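You operate a simulated robot arm through the tools that you are given. There is no shell and no other tool.

The job below is to be done with a simulated robot arm. You get a single attempt, and the scene is never put back.

Task
Bring the dark shuttle back, load it with the short green bobbin and send it to READY again.
Fine: its empty bobbin goes in the free cell of the tray; press the clip before you push it off.

Only the result counts: the job must be done as asked and must still hold three seconds after the hand-in. Knocking over, shifting, dropping, spilling or breaking anything else fails it.

Robot
A 6-joint arm with a two-finger parallel gripper, fixed in place. Base frame: the origin is at the foot of the arm, x ahead of it, y to its left, z up; the work surface is at about z = 780. Units: mm, degrees, N and s.
With the tool pointing down near the work surface it reaches from about 300 to 660 mm from the base axis. Its first joint turns from -115.0 to 115.0 degrees. Payload 3.43 kg.
The tool frame sits at the grasp point between the pads (the TCP): z along the fingers, y along the line on which they close. The tips reach 34 mm beyond it. Largest opening 128 mm; finger width 24, thickness 12; the body of the gripper, 48 by 130 mm, starts 96 mm behind the TCP.
Orientation is told as [roll, pitch, yaw] about the base's x, y, z axes, in that order, counted from this pose: with the fingers straight down and closing along the base's y, the tool's x points along the base's -x, its y along +y and its z along -z.

Tools
- The arm moves only by the tool servo_tool. Its argument "increments" is a list of rows, each an object (a shift or turn left out is 0, a gripper value left out holds the last) with "travel": the shift along the tool's x, y, z in mm, a list of three; "delta_rot": the turn, a rotation vector about the tool's x, y, z in degrees, a list of three. In form: [{"travel": [tx, ty, tz], "delta_rot": [wx, wy, wz]}, ...]. A call has 1 to 20 rows; each row shifts and turns the commanded pose from where the row before left it, along the tool's axes as they then stand. "jaw" is the finger opening in mm, from 0 to 128, set as the call begins (left out, the last holds). A row lasts 0.2 s, in which the tool goes at most 50 mm and 8.6 degrees; a call with a longer step from one row to the next is refused whole, and so is a gripper value outside its range. A pose out of reach is approached as far as the arm can. The call stops where the force on the tool passes 90 N (or 10 N more than at its start, if that is more) or the arm is blocked; 0.2 s more then pass. Each finger travels about 153 mm/s and halts on what it meets, pressing with about 22 N; the grip force reading is that of the motor and also rises with nothing between the fingers. The clock runs only during rows and for 0.2 s after the last one: add rows that do not move to give the fingers time. The reply holds the time, the measured pose of the TCP, the force on the tool along the base axes, the opening and the grip force, in the units named above and with some noise, with the torque about the TCP (base axes, N m) and any sound that the robot's microphone picked up.
- Cameras (640 x 400 px; columns grow to the right, rows downward): "scene" is fixed at [397.3, -651.2, 1327.5]; the picture's right is [0.66, 0.75, 0.00], its down [0.52, -0.46, -0.72] and it looks along [-0.54, 0.48, -0.70] (base axes); focal length 324 px, centre (320, 200). "wrist" rides on the gripper at [76, -11, -160] in the tool frame; the picture's right is [0.15, 0.99, 0.00], its down [-0.88, 0.13, -0.46] and it looks along [-0.45, 0.07, 0.89] (tool axes); focal length 234 px, centre (320, 200). There is no depth. A picture from a camera that has moved, and an enlarged one, comes with that camera's place and axes in the base frame and with its lens. The place of the scene camera against the robot may be out by one fixed shift of up to 12 mm in any direction.
- snapshot(camera): a new picture of that camera. The clock stands still meanwhile.
- move_column(by): slides the trunk up (or, below 0, down) by that many mm; the arm rides with it, the base frame stays. It gives what a move gives, with no picture.
- close_up(camera, box): a new picture of the part [left, top, right, bottom] of that camera's present view, enlarged. The clock stands still meanwhile.
- close_job(): hands the job in; it is judged then, once.

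Places have to be worked out from the pictures, the camera data and where the tool is seen. Open the gripper and draw the arm clear of the work before you hand the job in, unless the task says otherwise.

The tools are called after ">>>" as name(argument=value, ...) on one line, values as JSON. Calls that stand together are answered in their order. servo_tool: Moves the arm, as the interface text tells. Its arguments: {"type":"object","properties":{"increments":{"type":"array","items":{"type":"object","properties":{"travel":{"type":"array","items":{"type":"number"}},"delta_rot":{"type":"array","items":{"type":"number"}}}}},"jaw":{"type":"number"}},"required":["increments"]} The other tools are called the same way: move_column (by) slides the trunk up or down; snapshot (camera) takes a picture; close_up (camera, box) takes an enlarged picture of a part of a camera's view; close_job () hands the job in.

At the start:

```text
time: 0.0
tcp_pos: [133.0, -423.5, 1067.6]
tcp_rot: [0.1, 0.0, 0.0]
ft_force: [-0.5, 0.3, 0.3]
ft_torque: [-0.02, 0.03, 0.0]
width: 128.0
finger_force: 0.2
trunk travel left (down, up): [-825.0, 165.0]
```

scene: 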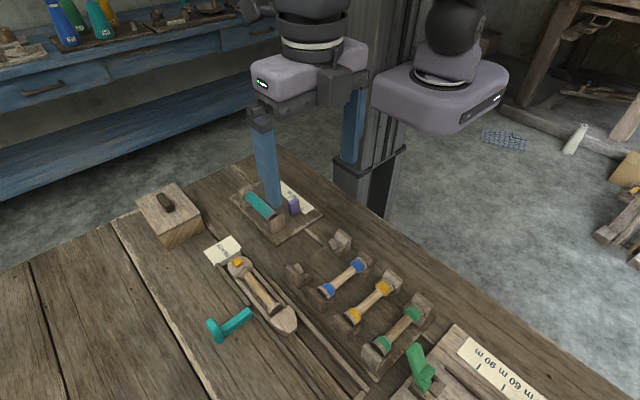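
wrist: 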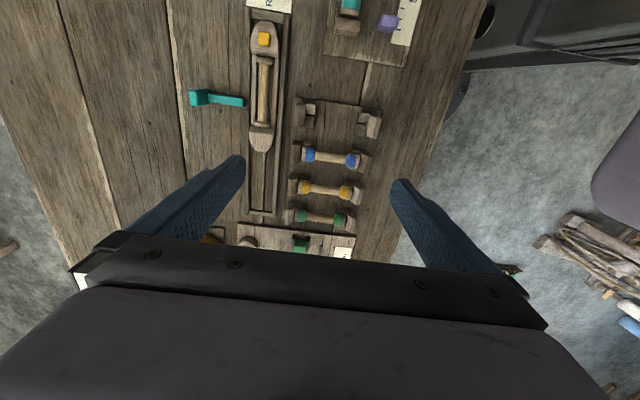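

I start by looking closely at the bench from both cameras to identify the shuttle, bobbins, tray and labels.

>>> close_up(camera="scene", box=[180, 220, 340, 320])

>>> close_up(camera="scene", box=[280, 220, 440, 320])

>>> close_up(camera="scene", box=[320, 280, 512, 400])

>>> close_up(camera="scene", box=[120, 160, 344, 300])

>>> close_up(camera="wrist", box=[176, 0, 400, 140])

>>> close_up(camera="wrist", box=[176, 120, 400, 260])

```text
4.00 times, centred on (260, 270) of scene
camera zoom: at [397.3, -651.2, 1327.5], right [0.66, 0.75, 0.0], down [0.52, -0.46, -0.72], along [-0.54, 0.48, -0.7], focal length 1294 px, centre (560, -80)
```

zoom: 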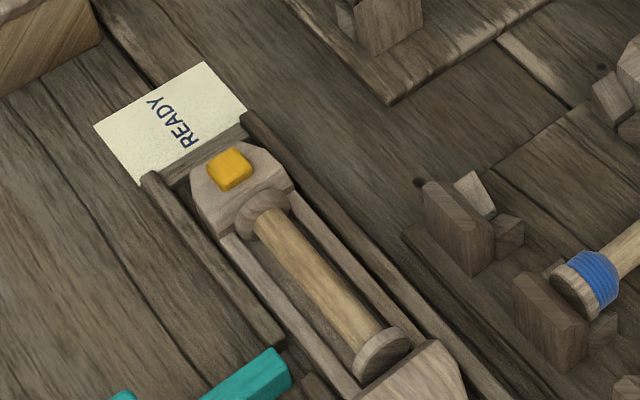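

```text
4.00 times, centred on (360, 270) of scene
camera zoom: at [397.3, -651.2, 1327.5], right [0.66, 0.75, 0.0], down [0.52, -0.46, -0.72], along [-0.54, 0.48, -0.7], focal length 1294 px, centre (160, -80)
```

zoom: 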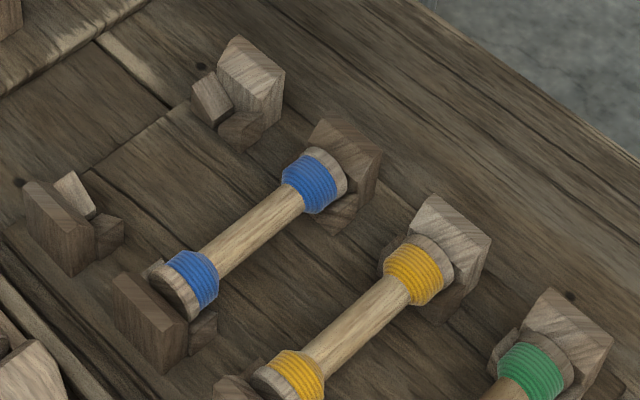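

```text
3.33 times, centred on (416, 340) of scene
camera zoom: at [397.3, -651.2, 1327.5], right [0.66, 0.75, 0.0], down [0.52, -0.46, -0.72], along [-0.54, 0.48, -0.7], focal length 1079 px, centre (0, -267)
```

zoom: 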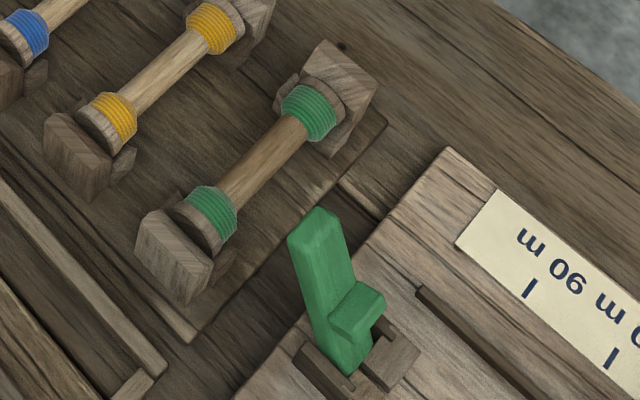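

```text
2.86 times, centred on (232, 230) of scene
camera zoom: at [397.3, -651.2, 1327.5], right [0.66, 0.75, 0.0], down [0.52, -0.46, -0.72], along [-0.54, 0.48, -0.7], focal length 924 px, centre (571, 114)
```

zoom: 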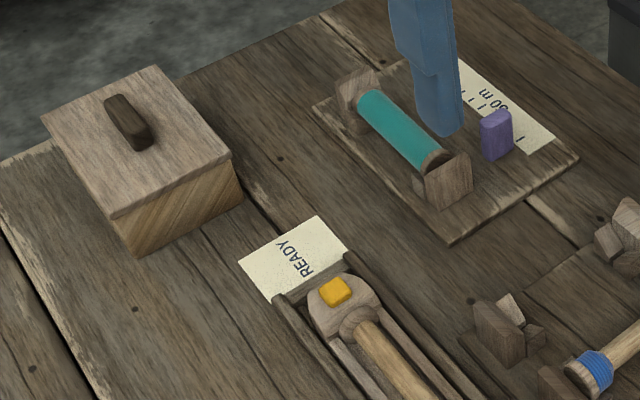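

```text
2.86 times, centred on (288, 70) of wrist
camera zoom: at [57.2, -434.3, 1227.3], right [-0.15, 0.99, 0.0], down [0.88, 0.13, 0.46], along [0.45, 0.07, -0.89], focal length 669 px, centre (411, 571)
```

zoom: 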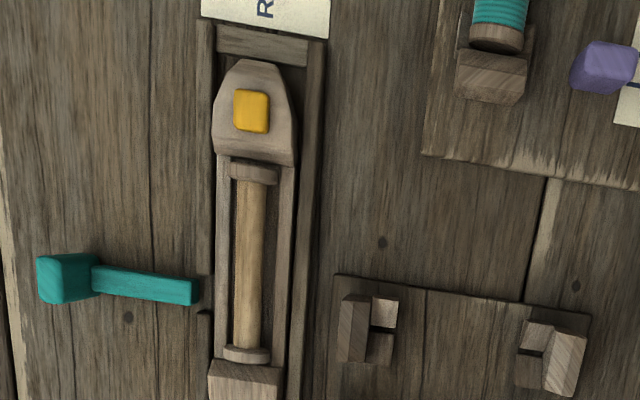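

```text
2.86 times, centred on (288, 190) of wrist
camera zoom: at [57.2, -434.3, 1227.3], right [-0.15, 0.99, 0.0], down [0.88, 0.13, 0.46], along [0.45, 0.07, -0.89], focal length 669 px, centre (411, 229)
```

zoom: 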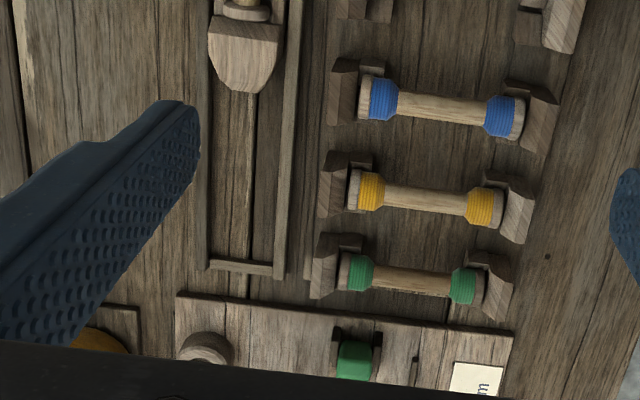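

The track lies along x at y≈-525 with the READY end near x≈0; the tray is at y≈-390. I move the hand along +x and up for a view of the rest of the bench.

>>> servo_tool(increments=[{"travel": [-40, 0, -20]}, {"travel": [-40, 0, -20]}, {"travel": [-40, 0, -20]}, {"travel": [-40, 0, -20]}, {"travel": [-40, 0, 0]}, {"travel": [0, 0, 0]}])

>>> snapshot(camera="wrist")

>>> snapshot(camera="scene")

```text
time: 1.4
tcp_pos: [332.9, -421.1, 1146.4]
tcp_rot: [0.0, 0.1, 0.0]
ft_force: [0.2, 0.0, 0.7]
ft_torque: [0.02, -0.02, 0.05]
width: 128.0
finger_force: 0.0
trunk travel left (down, up): [-825.0, 165.0]
```

```text
taken
camera wrist: at [256.7, -432.4, 1305.1], right [-0.15, 0.99, 0.0], down [0.88, 0.13, 0.46], along [0.45, 0.07, -0.89], focal length 234 px, centre (320, 200)
```

wrist: 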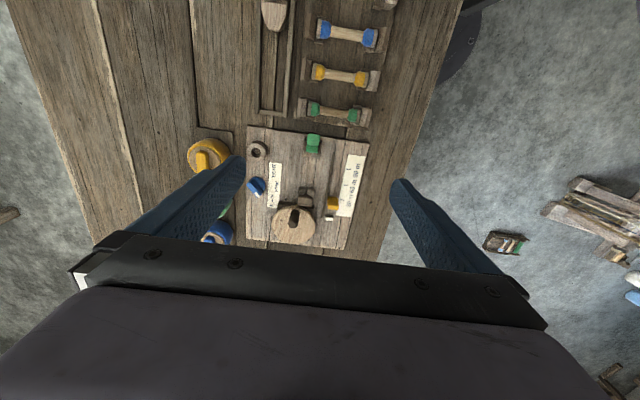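

```text
taken
```

scene: 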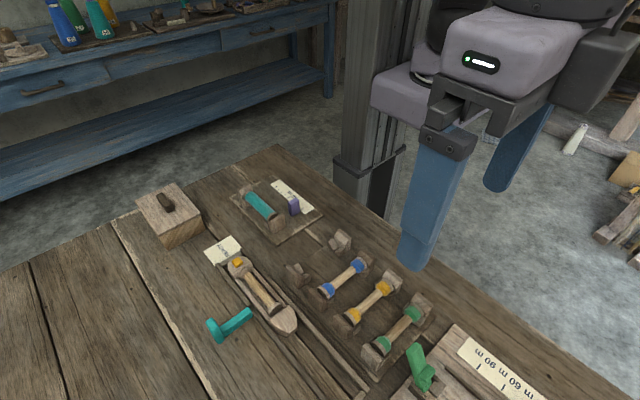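

The new view shows a winder-like board at x≳350. I zoom into it and the tray.

>>> close_up(camera="wrist", box=[176, 100, 400, 250])

>>> close_up(camera="wrist", box=[240, 0, 400, 130])

>>> close_up(camera="wrist", box=[240, 120, 380, 250])

>>> close_up(camera="scene", box=[190, 150, 350, 250])

>>> close_up(camera="scene", box=[190, 240, 350, 360])

>>> close_up(camera="scene", box=[0, 0, 340, 120])

```text
2.67 times, centred on (288, 175) of wrist
camera zoom: at [256.7, -432.4, 1305.1], right [-0.15, 0.99, 0.0], down [0.88, 0.13, 0.46], along [0.45, 0.07, -0.89], focal length 624 px, centre (405, 267)
```

zoom: 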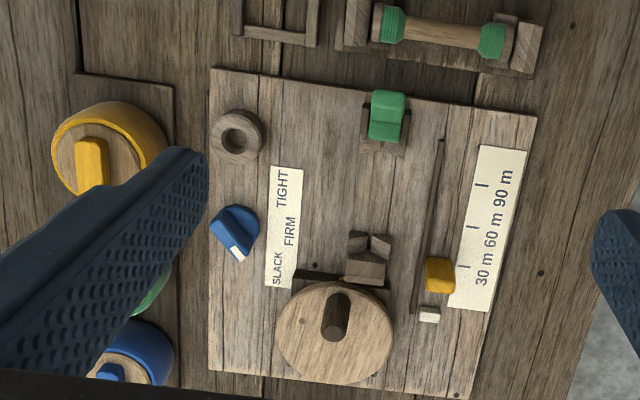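

```text
3.08 times, centred on (320, 65) of wrist
camera zoom: at [256.7, -432.4, 1305.1], right [-0.15, 0.99, 0.0], down [0.88, 0.13, 0.46], along [0.45, 0.07, -0.89], focal length 720 px, centre (320, 615)
```

zoom: 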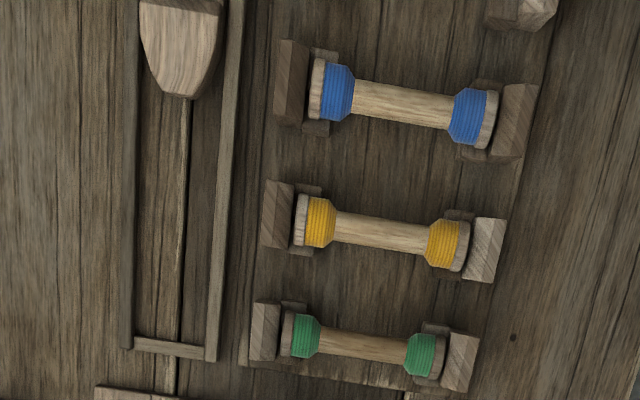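

```text
3.08 times, centred on (310, 185) of wrist
camera zoom: at [256.7, -432.4, 1305.1], right [-0.15, 0.99, 0.0], down [0.88, 0.13, 0.46], along [0.45, 0.07, -0.89], focal length 720 px, centre (351, 246)
```

zoom: 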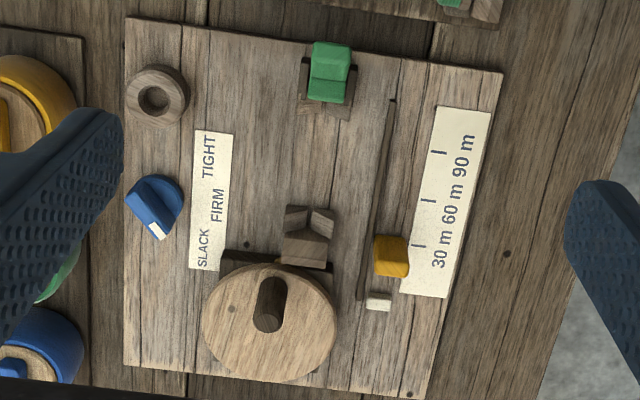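

```text
4.00 times, centred on (270, 200) of scene
camera zoom: at [397.3, -651.2, 1327.5], right [0.66, 0.75, 0.0], down [0.52, -0.46, -0.72], along [-0.54, 0.48, -0.7], focal length 1294 px, centre (520, 200)
```

zoom: 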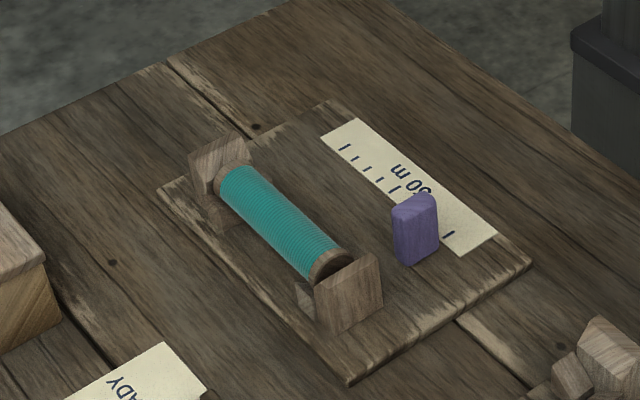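

```text
3.33 times, centred on (270, 300) of scene
camera zoom: at [397.3, -651.2, 1327.5], right [0.66, 0.75, 0.0], down [0.52, -0.46, -0.72], along [-0.54, 0.48, -0.7], focal length 1079 px, centre (487, -133)
```

zoom: 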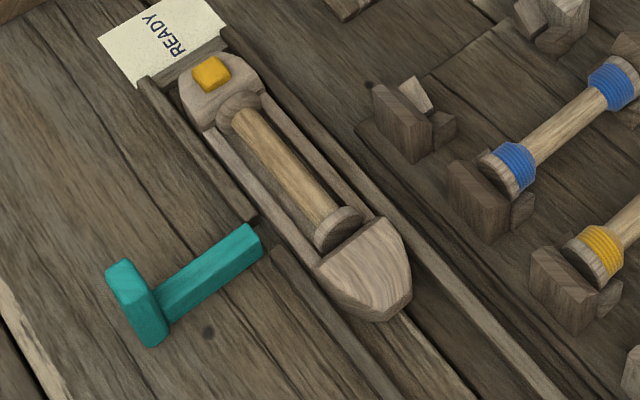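

```text
1.88 times, centred on (170, 60) of scene
camera zoom: at [397.3, -651.2, 1327.5], right [0.66, 0.75, 0.0], down [0.52, -0.46, -0.72], along [-0.54, 0.48, -0.7], focal length 609 px, centre (602, 464)
```

zoom: 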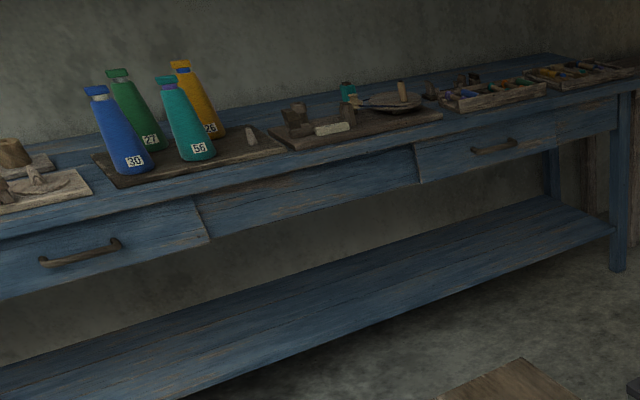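

Both ends of the bench must be known before acting: I move toward -x to look at the box, the gauge and READY end from above, checking for other shuttles or green bobbins.

>>> servo_tool(increments=[{"travel": [45, 0, 0]}, {"travel": [45, 0, 0]}, {"travel": [45, 0, 0]}, {"travel": [45, 0, 0]}, {"travel": [45, 0, 0]}, {"travel": [45, 0, 0]}, {"travel": [45, 0, 0]}, {"travel": [45, 0, 0]}, {"travel": [45, 0, 0]}, {"travel": [45, 0, 0]}, {"travel": [0, 0, 0]}])

>>> snapshot(camera="wrist")

>>> snapshot(camera="scene")

```text
time: 3.8
tcp_pos: [-114.4, -422.2, 1149.5]
tcp_rot: [0.1, 0.2, 0.1]
ft_force: [0.7, 0.1, 0.4]
ft_torque: [0.0, 0.02, -0.01]
width: 128.1
finger_force: 0.1
out of reach, approached as far as the arm can: row 10
trunk travel left (down, up): [-825.0, 165.0]
```

```text
taken
camera wrist: at [-190.5, -434.9, 1309.4], right [-0.15, 0.99, 0.0], down [0.88, 0.13, 0.45], along [0.45, 0.07, -0.89], focal length 234 px, centre (320, 200)
```

wrist: 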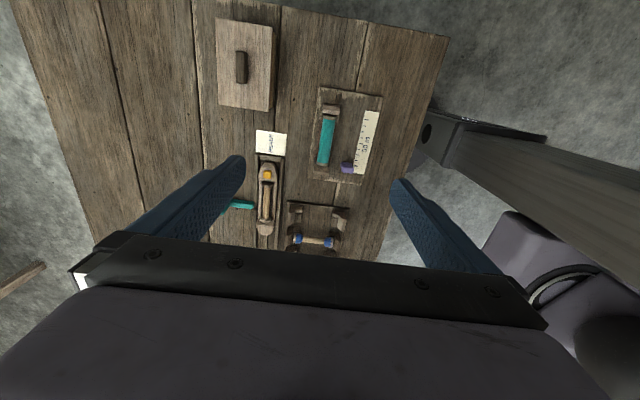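

```text
taken
```

scene: 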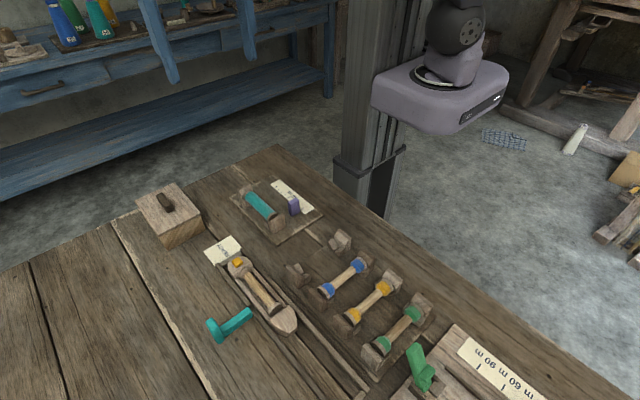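

Only one shuttle is in view, on the track. I zoom on the gauge, box, shuttle and lever from here.

>>> close_up(camera="wrist", box=[200, 0, 400, 125])

>>> close_up(camera="wrist", box=[220, 120, 380, 250])

>>> close_up(camera="wrist", box=[300, 80, 400, 190])

>>> close_up(camera="scene", box=[340, 200, 640, 400])

>>> close_up(camera="scene", box=[355, 290, 445, 375])

>>> close_up(camera="scene", box=[200, 290, 300, 350])

```text
3.20 times, centred on (300, 62) of wrist
camera zoom: at [-190.5, -434.9, 1309.4], right [-0.15, 0.99, 0.0], down [0.88, 0.13, 0.45], along [0.45, 0.07, -0.89], focal length 749 px, centre (384, 640)
```

zoom: 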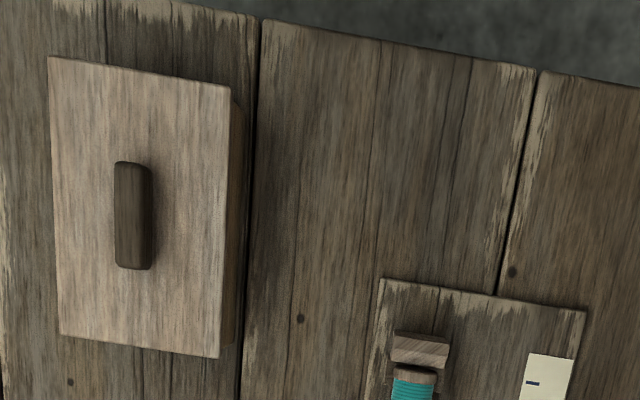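

```text
3.08 times, centred on (300, 185) of wrist
camera zoom: at [-190.5, -434.9, 1309.4], right [-0.15, 0.99, 0.0], down [0.88, 0.13, 0.45], along [0.45, 0.07, -0.89], focal length 720 px, centre (382, 246)
```

zoom: 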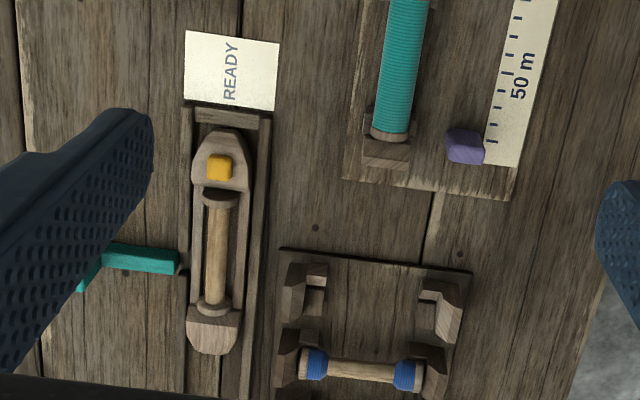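

```text
3.64 times, centred on (350, 135) of wrist
camera zoom: at [-190.5, -434.9, 1309.4], right [-0.15, 0.99, 0.0], down [0.88, 0.13, 0.45], along [0.45, 0.07, -0.89], focal length 852 px, centre (211, 436)
```

zoom: 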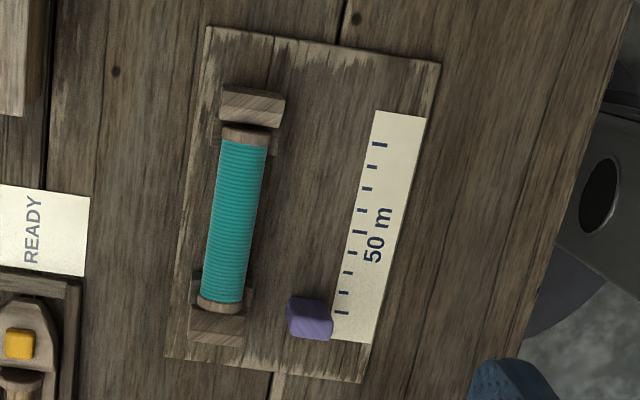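

```text
2.00 times, centred on (490, 300) of scene
camera zoom: at [397.3, -651.2, 1327.5], right [0.66, 0.75, 0.0], down [0.52, -0.46, -0.72], along [-0.54, 0.48, -0.7], focal length 647 px, centre (-20, 0)
```

zoom: 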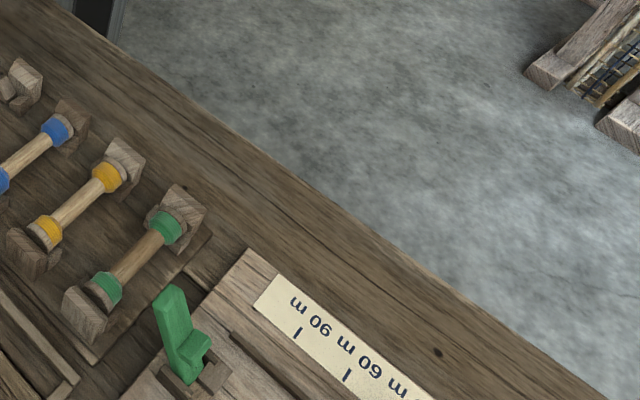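

```text
4.71 times, centred on (400, 332) of scene
camera zoom: at [397.3, -651.2, 1327.5], right [0.66, 0.75, 0.0], down [0.52, -0.46, -0.72], along [-0.54, 0.48, -0.7], focal length 1523 px, centre (-56, -424)
```

zoom: 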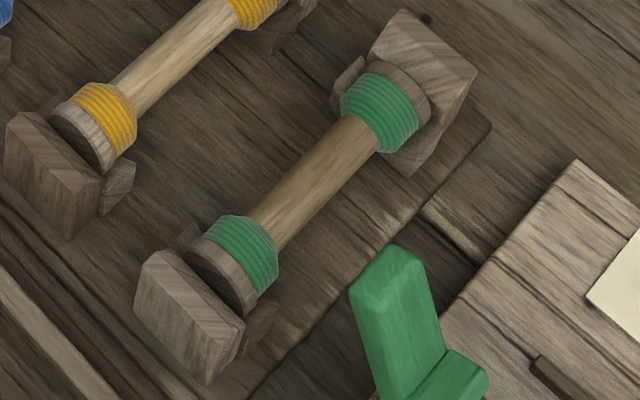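

```text
6.40 times, centred on (250, 320) of scene
camera zoom: at [397.3, -651.2, 1327.5], right [0.66, 0.75, 0.0], down [0.52, -0.46, -0.72], along [-0.54, 0.48, -0.7], focal length 2071 px, centre (768, -568)
```

zoom: 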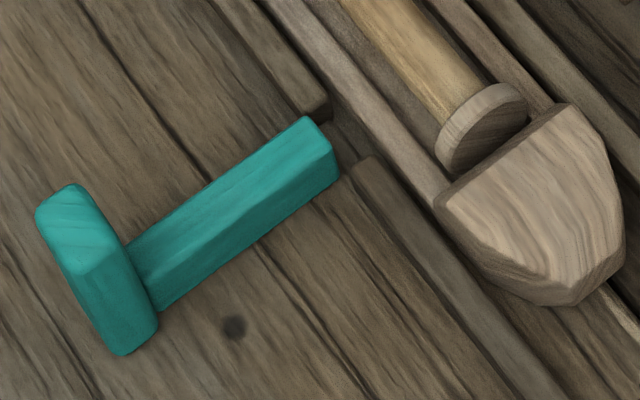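

There's one shuttle on the track, its clip (yellow) at the READY end and an empty bobbin in it. I go closer above the shuttle for a precise look at its heights and side walls.

>>> servo_tool(increments=[{"travel": [-40, -15, 30]}, {"travel": [-40, -15, 35]}, {"travel": [-20, -15, 35]}, {"travel": [0, -15, 35]}, {"travel": [0, 0, 35]}, {"travel": [0, 0, 0]}])

>>> snapshot(camera="wrist")

>>> close_up(camera="wrist", box=[220, 80, 380, 240])

```text
refused: row 1 steps farther than a row can; nothing moved
```

```text
taken
camera wrist: at [-190.5, -434.9, 1309.4], right [-0.15, 0.99, 0.0], down [0.88, 0.13, 0.45], along [0.45, 0.07, -0.89], focal length 234 px, centre (320, 200)
```

wrist: 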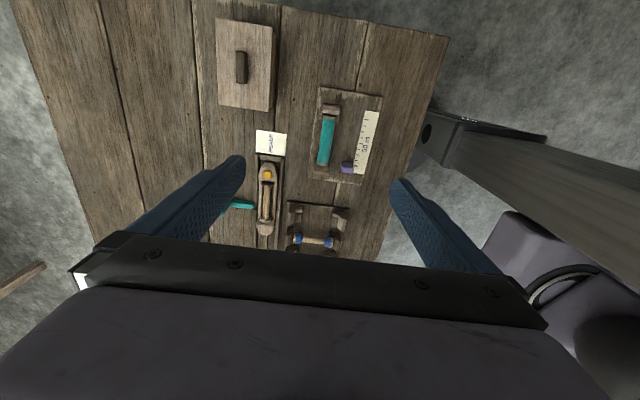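

```text
2.50 times, centred on (300, 160) of wrist
camera zoom: at [-190.5, -434.9, 1309.4], right [-0.15, 0.99, 0.0], down [0.88, 0.13, 0.45], along [0.45, 0.07, -0.89], focal length 585 px, centre (370, 300)
```

zoom: 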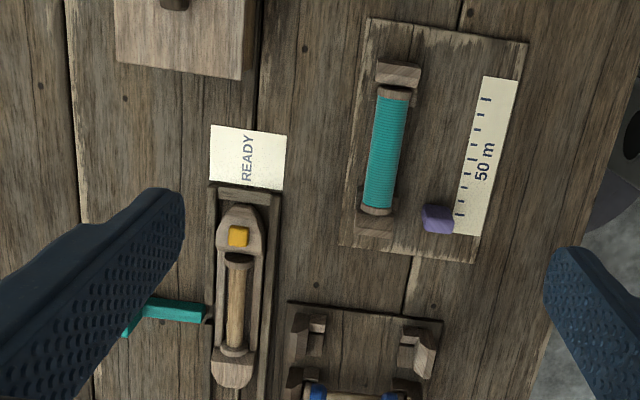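

The step was too long for a row; I use smaller steps to get to about (0,-480,970).

>>> servo_tool(increments=[{"travel": [-30, -10, 25]}, {"travel": [-30, -10, 25]}, {"travel": [-30, -10, 25]}, {"travel": [-20, -15, 35]}, {"travel": [0, -15, 35]}, {"travel": [0, 0, 40]}, {"travel": [0, 0, 0]}])

>>> snapshot(camera="wrist")

>>> close_up(camera="wrist", box=[220, 80, 420, 230])

>>> snapshot(camera="scene")

```text
time: 5.4
tcp_pos: [-2.6, -482.9, 963.9]
tcp_rot: [0.0, -0.1, 0.0]
ft_force: [-0.2, -0.7, 1.2]
ft_torque: [0.02, -0.01, 0.02]
width: 128.1
finger_force: 0.0
trunk travel left (down, up): [-825.0, 165.0]
```

```text
taken
camera wrist: at [-78.7, -494.1, 1123.3], right [-0.15, 0.99, 0.0], down [0.88, 0.13, 0.46], along [0.45, 0.07, -0.89], focal length 234 px, centre (320, 200)
```

wrist: 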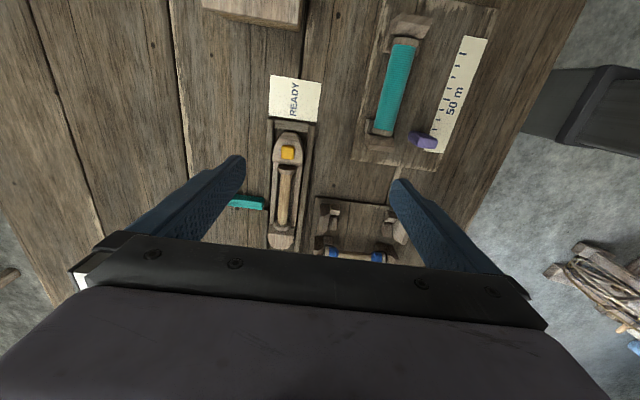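

```text
2.67 times, centred on (320, 155) of wrist
camera zoom: at [-78.7, -494.1, 1123.3], right [-0.15, 0.99, 0.0], down [0.88, 0.13, 0.46], along [0.45, 0.07, -0.89], focal length 624 px, centre (320, 320)
```

zoom: 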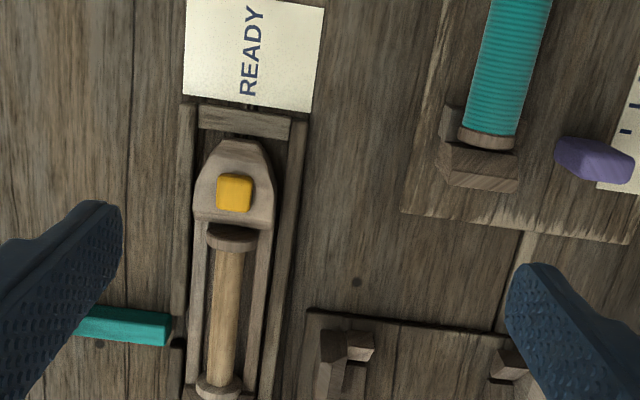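

```text
taken
```

scene: 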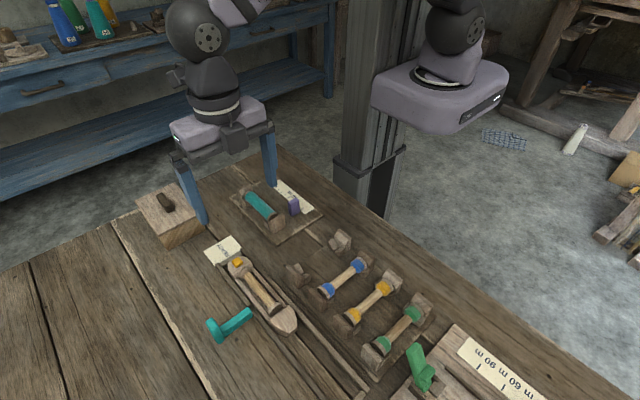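

I can zoom sharply, so I triangulate shuttle heights from high-zoom crops of both cameras at this pose.

>>> close_up(camera="wrist", box=[260, 110, 340, 180])

>>> close_up(camera="wrist", box=[250, 180, 330, 250])

>>> close_up(camera="scene", box=[215, 240, 265, 290])

>>> close_up(camera="scene", box=[250, 280, 310, 340])

>>> close_up(camera="scene", box=[280, 225, 380, 305])

>>> close_up(camera="wrist", box=[300, 180, 420, 270])

```text
5.71 times, centred on (300, 145) of wrist
camera zoom: at [-78.7, -494.1, 1123.3], right [-0.15, 0.99, 0.0], down [0.88, 0.13, 0.46], along [0.45, 0.07, -0.89], focal length 1338 px, centre (434, 514)
```

zoom: 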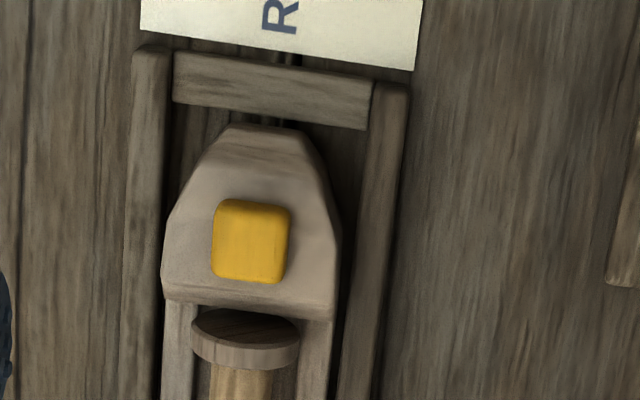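

```text
5.71 times, centred on (290, 215) of wrist
camera zoom: at [-78.7, -494.1, 1123.3], right [-0.15, 0.99, 0.0], down [0.88, 0.13, 0.46], along [0.45, 0.07, -0.89], focal length 1338 px, centre (491, 114)
```

zoom: 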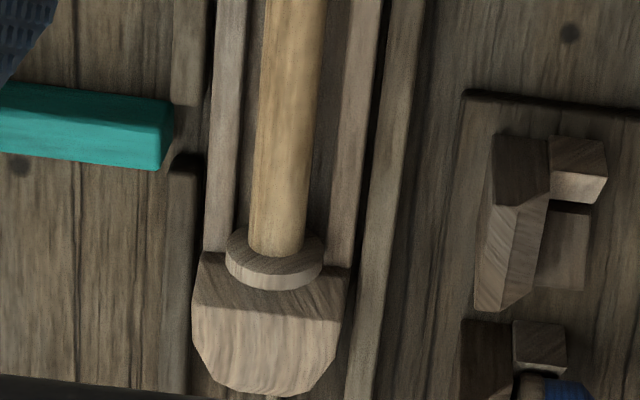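

```text
8.00 times, centred on (240, 265) of scene
camera zoom: at [397.3, -651.2, 1327.5], right [0.66, 0.75, 0.0], down [0.52, -0.46, -0.72], along [-0.54, 0.48, -0.7], focal length 2588 px, centre (960, -320)
```

zoom: 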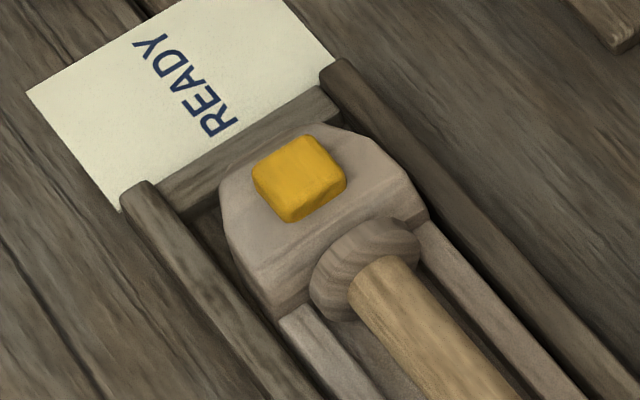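

```text
6.67 times, centred on (280, 310) of scene
camera zoom: at [397.3, -651.2, 1327.5], right [0.66, 0.75, 0.0], down [0.52, -0.46, -0.72], along [-0.54, 0.48, -0.7], focal length 2157 px, centre (587, -533)
```

zoom: 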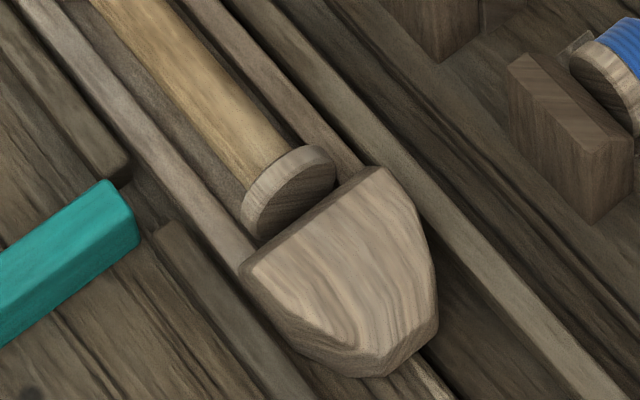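

```text
5.00 times, centred on (330, 265) of scene
camera zoom: at [397.3, -651.2, 1327.5], right [0.66, 0.75, 0.0], down [0.52, -0.46, -0.72], along [-0.54, 0.48, -0.7], focal length 1618 px, centre (270, -125)
```

zoom: 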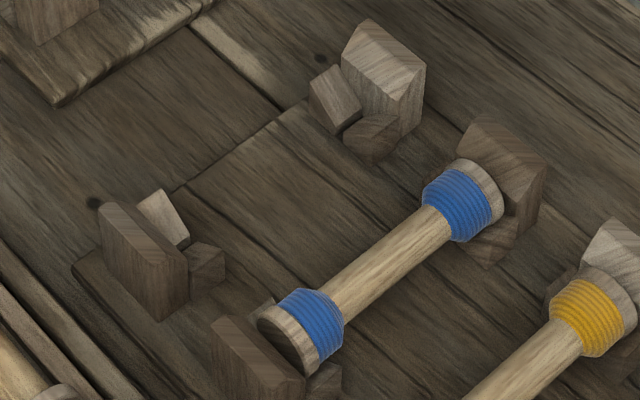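

```text
4.44 times, centred on (360, 225) of wrist
camera zoom: at [-78.7, -494.1, 1123.3], right [-0.15, 0.99, 0.0], down [0.88, 0.13, 0.46], along [0.45, 0.07, -0.89], focal length 1041 px, centre (142, 89)
```

zoom: 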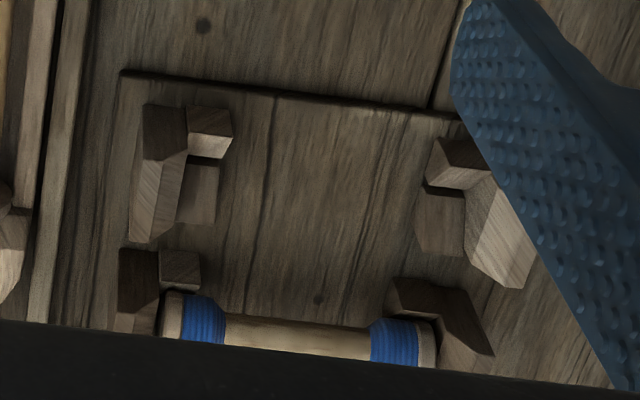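

Triangulation between cameras is limited by the scene camera's unknown shift, so I use the wrist camera from two sides in y (same height) to get precise heights. First view from the +y side.

>>> servo_tool(increments=[{"travel": [-40, 20, 0]}, {"travel": [-40, 20, 0]}, {"travel": [-40, 20, 0]}, {"travel": [-30, 20, 0]}, {"travel": [0, 12, 0]}, {"travel": [0, 0, 0]}])

>>> snapshot(camera="wrist")

>>> close_up(camera="wrist", box=[190, 20, 290, 100])

>>> close_up(camera="wrist", box=[190, 80, 290, 160])

>>> close_up(camera="wrist", box=[280, 80, 400, 180])

>>> close_up(camera="wrist", box=[270, 160, 390, 250])

```text
time: 6.8
tcp_pos: [148.3, -392.9, 963.2]
tcp_rot: [0.0, 0.0, 0.0]
ft_force: [0.0, -0.1, -1.0]
ft_torque: [-0.04, 0.0, 0.01]
width: 128.0
finger_force: 0.1
trunk travel left (down, up): [-825.0, 165.0]
```

```text
taken
camera wrist: at [71.8, -403.7, 1122.3], right [-0.15, 0.99, 0.0], down [0.88, 0.13, 0.46], along [0.45, 0.07, -0.89], focal length 234 px, centre (320, 200)
```

wrist: 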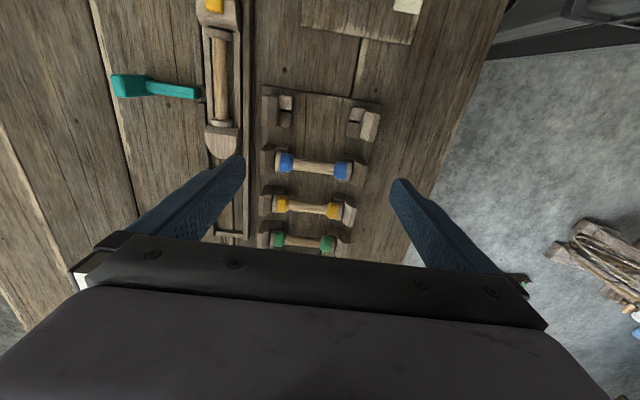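

```text
5.00 times, centred on (240, 60) of wrist
camera zoom: at [71.8, -403.7, 1122.3], right [-0.15, 0.99, 0.0], down [0.88, 0.13, 0.46], along [0.45, 0.07, -0.89], focal length 1171 px, centre (720, 900)
```

zoom: 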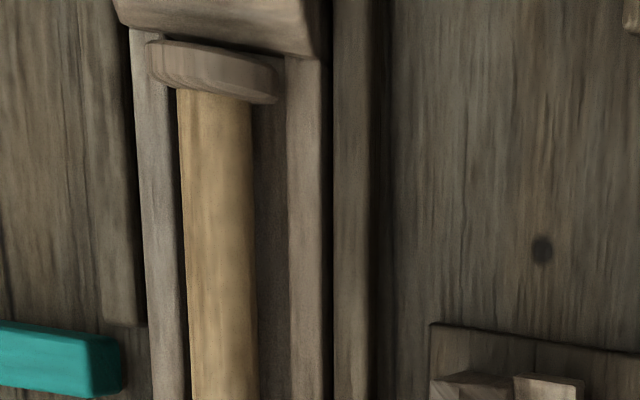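

```text
5.00 times, centred on (240, 120) of wrist
camera zoom: at [71.8, -403.7, 1122.3], right [-0.15, 0.99, 0.0], down [0.88, 0.13, 0.46], along [0.45, 0.07, -0.89], focal length 1171 px, centre (720, 600)
```

zoom: 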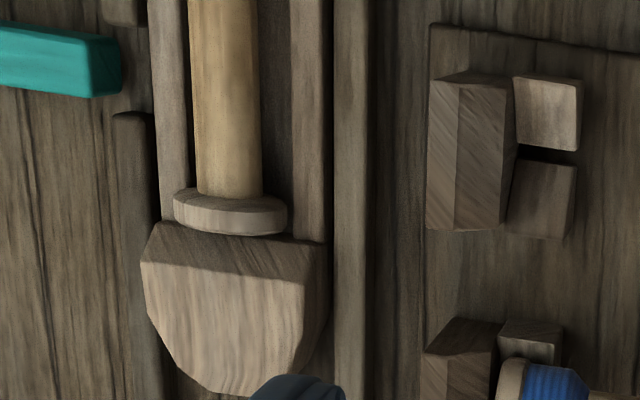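

```text
4.00 times, centred on (340, 130) of wrist
camera zoom: at [71.8, -403.7, 1122.3], right [-0.15, 0.99, 0.0], down [0.88, 0.13, 0.46], along [0.45, 0.07, -0.89], focal length 937 px, centre (240, 480)
```

zoom: 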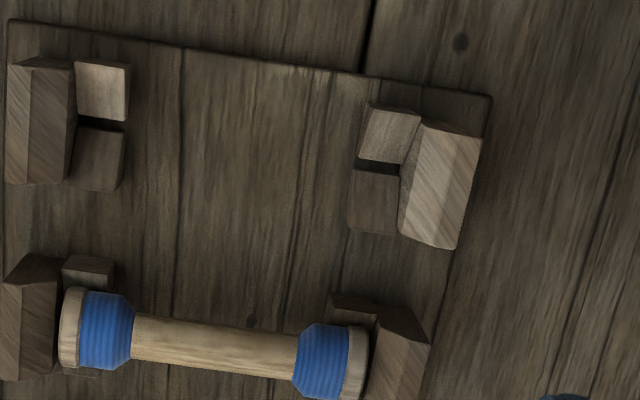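

```text
4.44 times, centred on (330, 205) of wrist
camera zoom: at [71.8, -403.7, 1122.3], right [-0.15, 0.99, 0.0], down [0.88, 0.13, 0.46], along [0.45, 0.07, -0.89], focal length 1041 px, centre (276, 178)
```

zoom: 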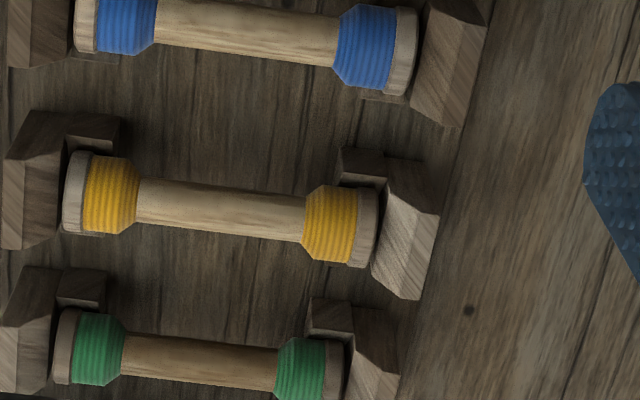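

Now the matching view from the -y side at the same x and z.

>>> servo_tool(increments=[{"travel": [0, -45, 0]}, {"travel": [0, -45, 0]}, {"travel": [0, -45, 0]}, {"travel": [0, -45, 0]}, {"travel": [0, -30, 0]}, {"travel": [0, 0, 0]}])

>>> snapshot(camera="wrist")

>>> close_up(camera="wrist", box=[340, 20, 440, 100])

>>> close_up(camera="wrist", box=[340, 80, 440, 160])

>>> close_up(camera="wrist", box=[330, 0, 430, 50])

```text
time: 8.2
tcp_pos: [145.6, -592.6, 962.4]
tcp_rot: [0.1, 0.0, 0.0]
ft_force: [0.4, 0.5, -0.1]
ft_torque: [0.03, -0.02, -0.01]
width: 128.1
finger_force: 0.0
out of reach, approached as far as the arm can: row 5
trunk travel left (down, up): [-825.0, 165.0]
```

```text
taken
camera wrist: at [68.9, -603.8, 1120.9], right [-0.15, 0.99, 0.0], down [0.88, 0.13, 0.46], along [0.45, 0.07, -0.89], focal length 234 px, centre (320, 200)
```

wrist: 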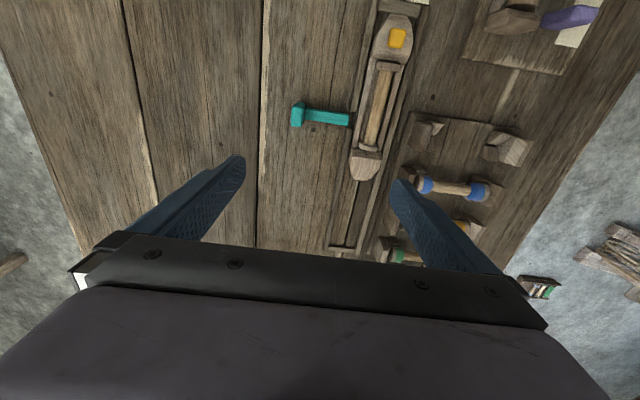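

```text
5.00 times, centred on (390, 60) of wrist
camera zoom: at [68.9, -603.8, 1120.9], right [-0.15, 0.99, 0.0], down [0.88, 0.13, 0.46], along [0.45, 0.07, -0.89], focal length 1171 px, centre (-30, 900)
```

zoom: 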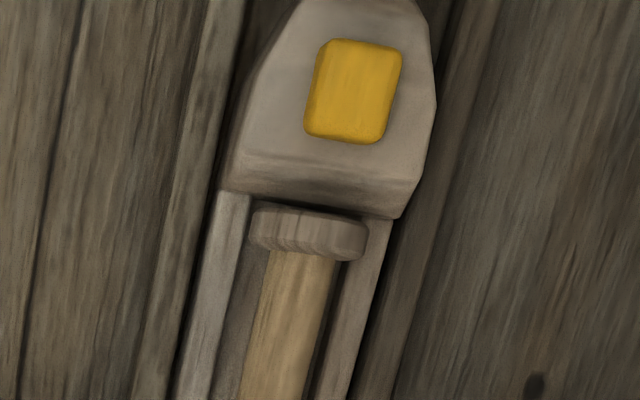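

```text
5.00 times, centred on (390, 120) of wrist
camera zoom: at [68.9, -603.8, 1120.9], right [-0.15, 0.99, 0.0], down [0.88, 0.13, 0.46], along [0.45, 0.07, -0.89], focal length 1171 px, centre (-30, 600)
```

zoom: 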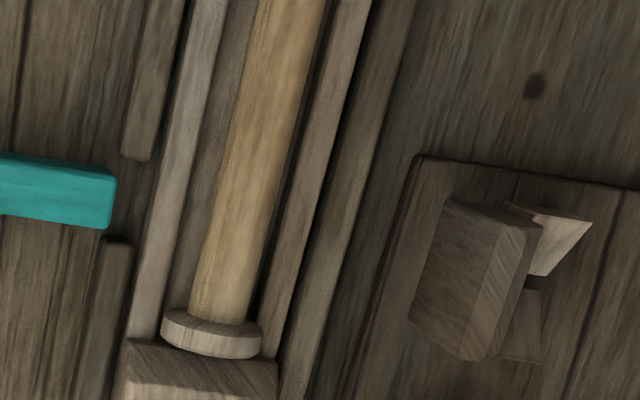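

```text
6.40 times, centred on (380, 25) of wrist
camera zoom: at [68.9, -603.8, 1120.9], right [-0.15, 0.99, 0.0], down [0.88, 0.13, 0.46], along [0.45, 0.07, -0.89], focal length 1499 px, centre (-64, 1320)
```

zoom: 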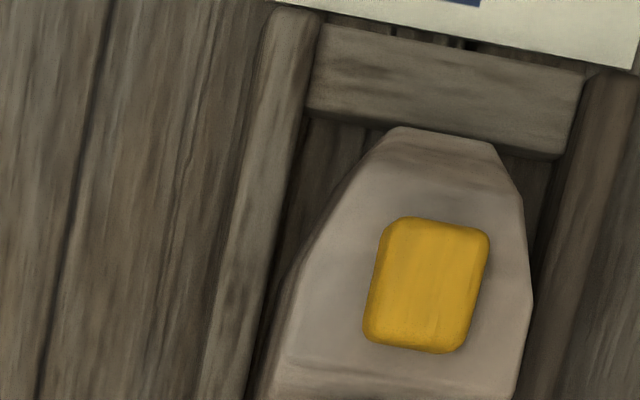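

From the two-view triangulation: bench 780, shuttle walls top ≈790, head/nose top ≈796–798, clip top ≈806, empty bobbin core axis at y≈-525.3, z≈800, spanning x≈38–145. I'll grip the core (tips ≈794) near x=75, away from the teal lever, starting with an approach above it.

>>> servo_tool(increments=[{"travel": [24, 22, 0]}, {"travel": [24, 22, 0]}, {"travel": [23, 23, 0]}, {"travel": [0, 0, 40]}, {"travel": [0, 0, 40]}, {"travel": [0, 0, 0]}], jaw=40)

>>> snapshot(camera="wrist")

>>> close_up(camera="scene", box=[190, 200, 350, 320])

```text
time: 9.6
tcp_pos: [74.8, -523.7, 881.8]
tcp_rot: [0.1, 0.0, 0.0]
ft_force: [-0.2, 0.2, 0.3]
ft_torque: [-0.01, 0.02, 0.02]
width: 39.8
finger_force: 0.0
trunk travel left (down, up): [-825.0, 165.0]
```

```text
taken
camera wrist: at [-1.9, -535.3, 1040.8], right [-0.15, 0.99, 0.0], down [0.88, 0.13, 0.46], along [0.45, 0.07, -0.89], focal length 234 px, centre (320, 200)
```

wrist: 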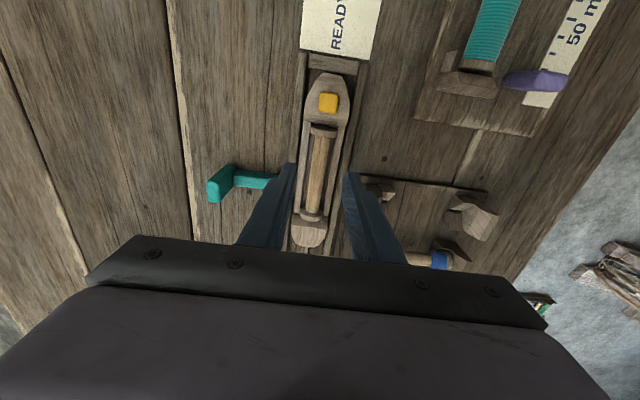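

```text
3.33 times, centred on (270, 260) of scene
camera zoom: at [397.3, -651.2, 1327.5], right [0.66, 0.75, 0.0], down [0.52, -0.46, -0.72], along [-0.54, 0.48, -0.7], focal length 1079 px, centre (487, 0)
```

zoom: 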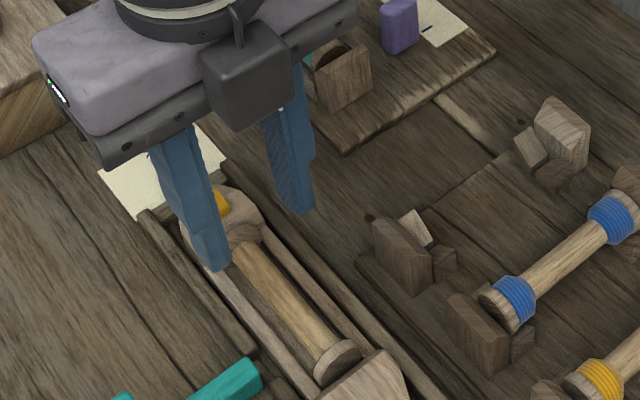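

The fingers straddle the core. I shift -1.5 mm in y and descend to tip height ≈806, then check.

>>> servo_tool(increments=[{"travel": [0, -1.5, 20]}, {"travel": [0, 0, 22]}, {"travel": [0, 0, 0]}])

>>> close_up(camera="scene", box=[210, 240, 310, 330])

>>> close_up(camera="wrist", box=[250, 80, 400, 250])

```text
time: 10.4
tcp_pos: [74.2, -525.7, 841.3]
tcp_rot: [0.1, 0.1, 0.0]
ft_force: [-0.3, -0.1, 1.1]
ft_torque: [-0.02, -0.03, 0.05]
width: 40.1
finger_force: 0.0
trunk travel left (down, up): [-825.0, 165.0]
```

```text
4.44 times, centred on (260, 285) of scene
camera zoom: at [397.3, -651.2, 1327.5], right [0.66, 0.75, 0.0], down [0.52, -0.46, -0.72], along [-0.54, 0.48, -0.7], focal length 1438 px, centre (587, -178)
```

zoom: 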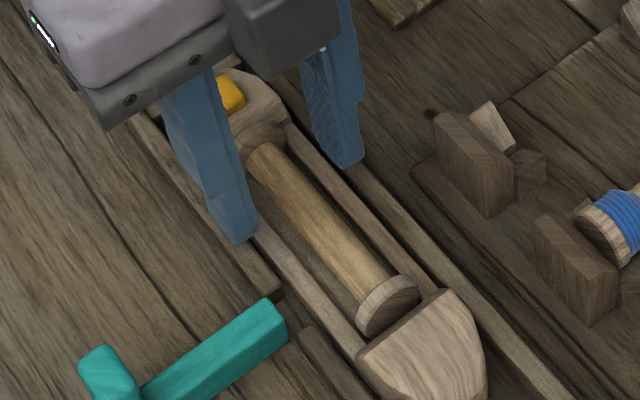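

```text
2.35 times, centred on (325, 165) of wrist
camera zoom: at [-2.1, -537.5, 999.5], right [-0.15, 0.99, 0.0], down [0.88, 0.13, 0.46], along [0.45, 0.07, -0.89], focal length 551 px, centre (308, 282)
```

zoom: 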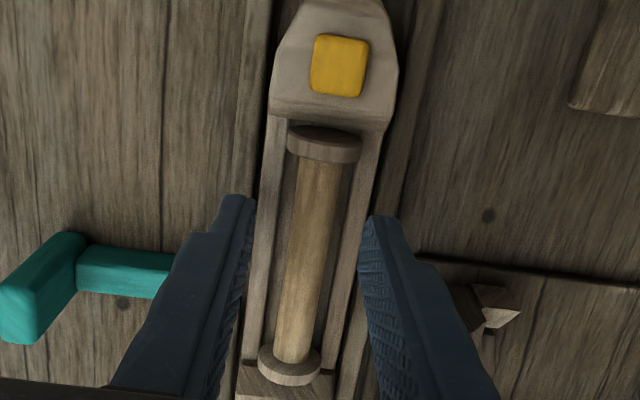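

Alignment is good. I descend 13 mm (tips ≈794, just above the shuttle walls at ≈790) and close on the core.

>>> servo_tool(increments=[{"travel": [0, 0, 7]}, {"travel": [0, 0, 6]}, {"travel": [0, 0, 0]}])

>>> servo_tool(increments=[{"travel": [0, 0, 0]}, {"travel": [0, 0, 0]}, {"travel": [0, 0, 0]}], jaw=8)

>>> close_up(camera="scene", box=[210, 240, 310, 330])

>>> close_up(camera="wrist", box=[250, 60, 400, 250])

```text
time: 11.2
tcp_pos: [74.1, -527.8, 828.0]
tcp_rot: [-0.1, 0.0, 0.0]
ft_force: [-0.8, 0.2, -0.3]
ft_torque: [-0.01, -0.01, -0.01]
width: 39.9
finger_force: 0.1
trunk travel left (down, up): [-825.0, 165.0]
```

```text
time: 12.0
tcp_pos: [75.4, -527.5, 827.7]
tcp_rot: [0.1, 0.0, 0.1]
ft_force: [0.3, 0.4, 0.6]
ft_torque: [-0.01, 0.02, 0.01]
width: 18.5
finger_force: 22.0
trunk travel left (down, up): [-825.0, 165.0]
```

```text
4.44 times, centred on (260, 285) of scene
camera zoom: at [397.3, -651.2, 1327.5], right [0.66, 0.75, 0.0], down [0.52, -0.46, -0.72], along [-0.54, 0.48, -0.7], focal length 1438 px, centre (587, -178)
```

zoom: 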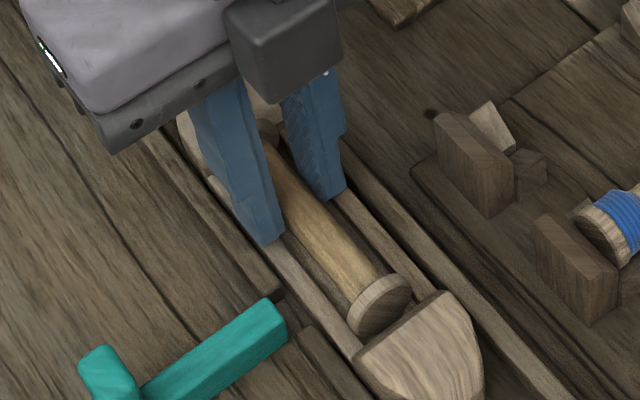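

```text
2.11 times, centred on (325, 155) of wrist
camera zoom: at [-1.8, -538.4, 986.8], right [-0.15, 0.99, 0.0], down [0.88, 0.13, 0.46], along [0.45, 0.07, -0.89], focal length 493 px, centre (310, 295)
```

zoom: 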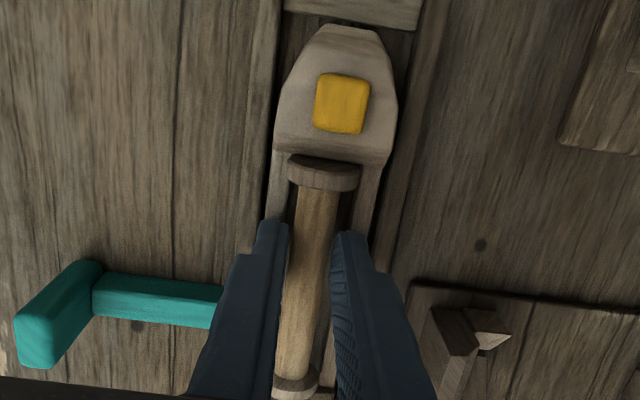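

Core gripped at 18.5 mm with 22 N. I drag +x slowly by 20 mm to see whether the shuttle follows.

>>> servo_tool(increments=[{"travel": [-4, 0, 0]}, {"travel": [-5, 0, 0]}, {"travel": [-5, 0, 0]}, {"travel": [-6, 0, 0]}, {"travel": [0, 0, 0]}])

>>> close_up(camera="scene", box=[200, 230, 330, 350])

>>> close_up(camera="wrist", box=[250, 60, 400, 250])

```text
time: 13.2
tcp_pos: [94.1, -528.1, 827.4]
tcp_rot: [0.0, -0.1, 0.0]
ft_force: [0.3, 0.2, 0.2]
ft_torque: [-0.01, 0.0, 0.01]
width: 18.6
finger_force: 21.3
trunk travel left (down, up): [-825.0, 165.0]
```

```text
3.33 times, centred on (265, 290) of scene
camera zoom: at [397.3, -651.2, 1327.5], right [0.66, 0.75, 0.0], down [0.52, -0.46, -0.72], along [-0.54, 0.48, -0.7], focal length 1079 px, centre (503, -100)
```

zoom: 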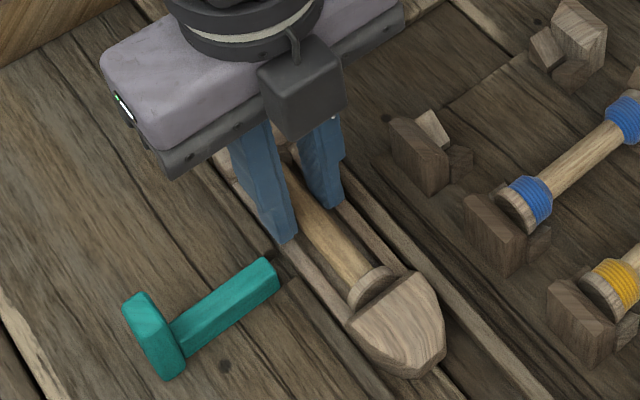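

```text
2.11 times, centred on (325, 155) of wrist
camera zoom: at [18.6, -538.4, 986.1], right [-0.15, 0.99, 0.0], down [0.88, 0.13, 0.46], along [0.45, 0.07, -0.89], focal length 493 px, centre (310, 295)
```

zoom: 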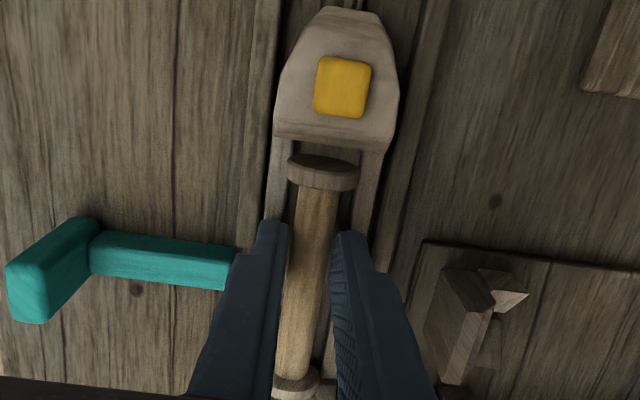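

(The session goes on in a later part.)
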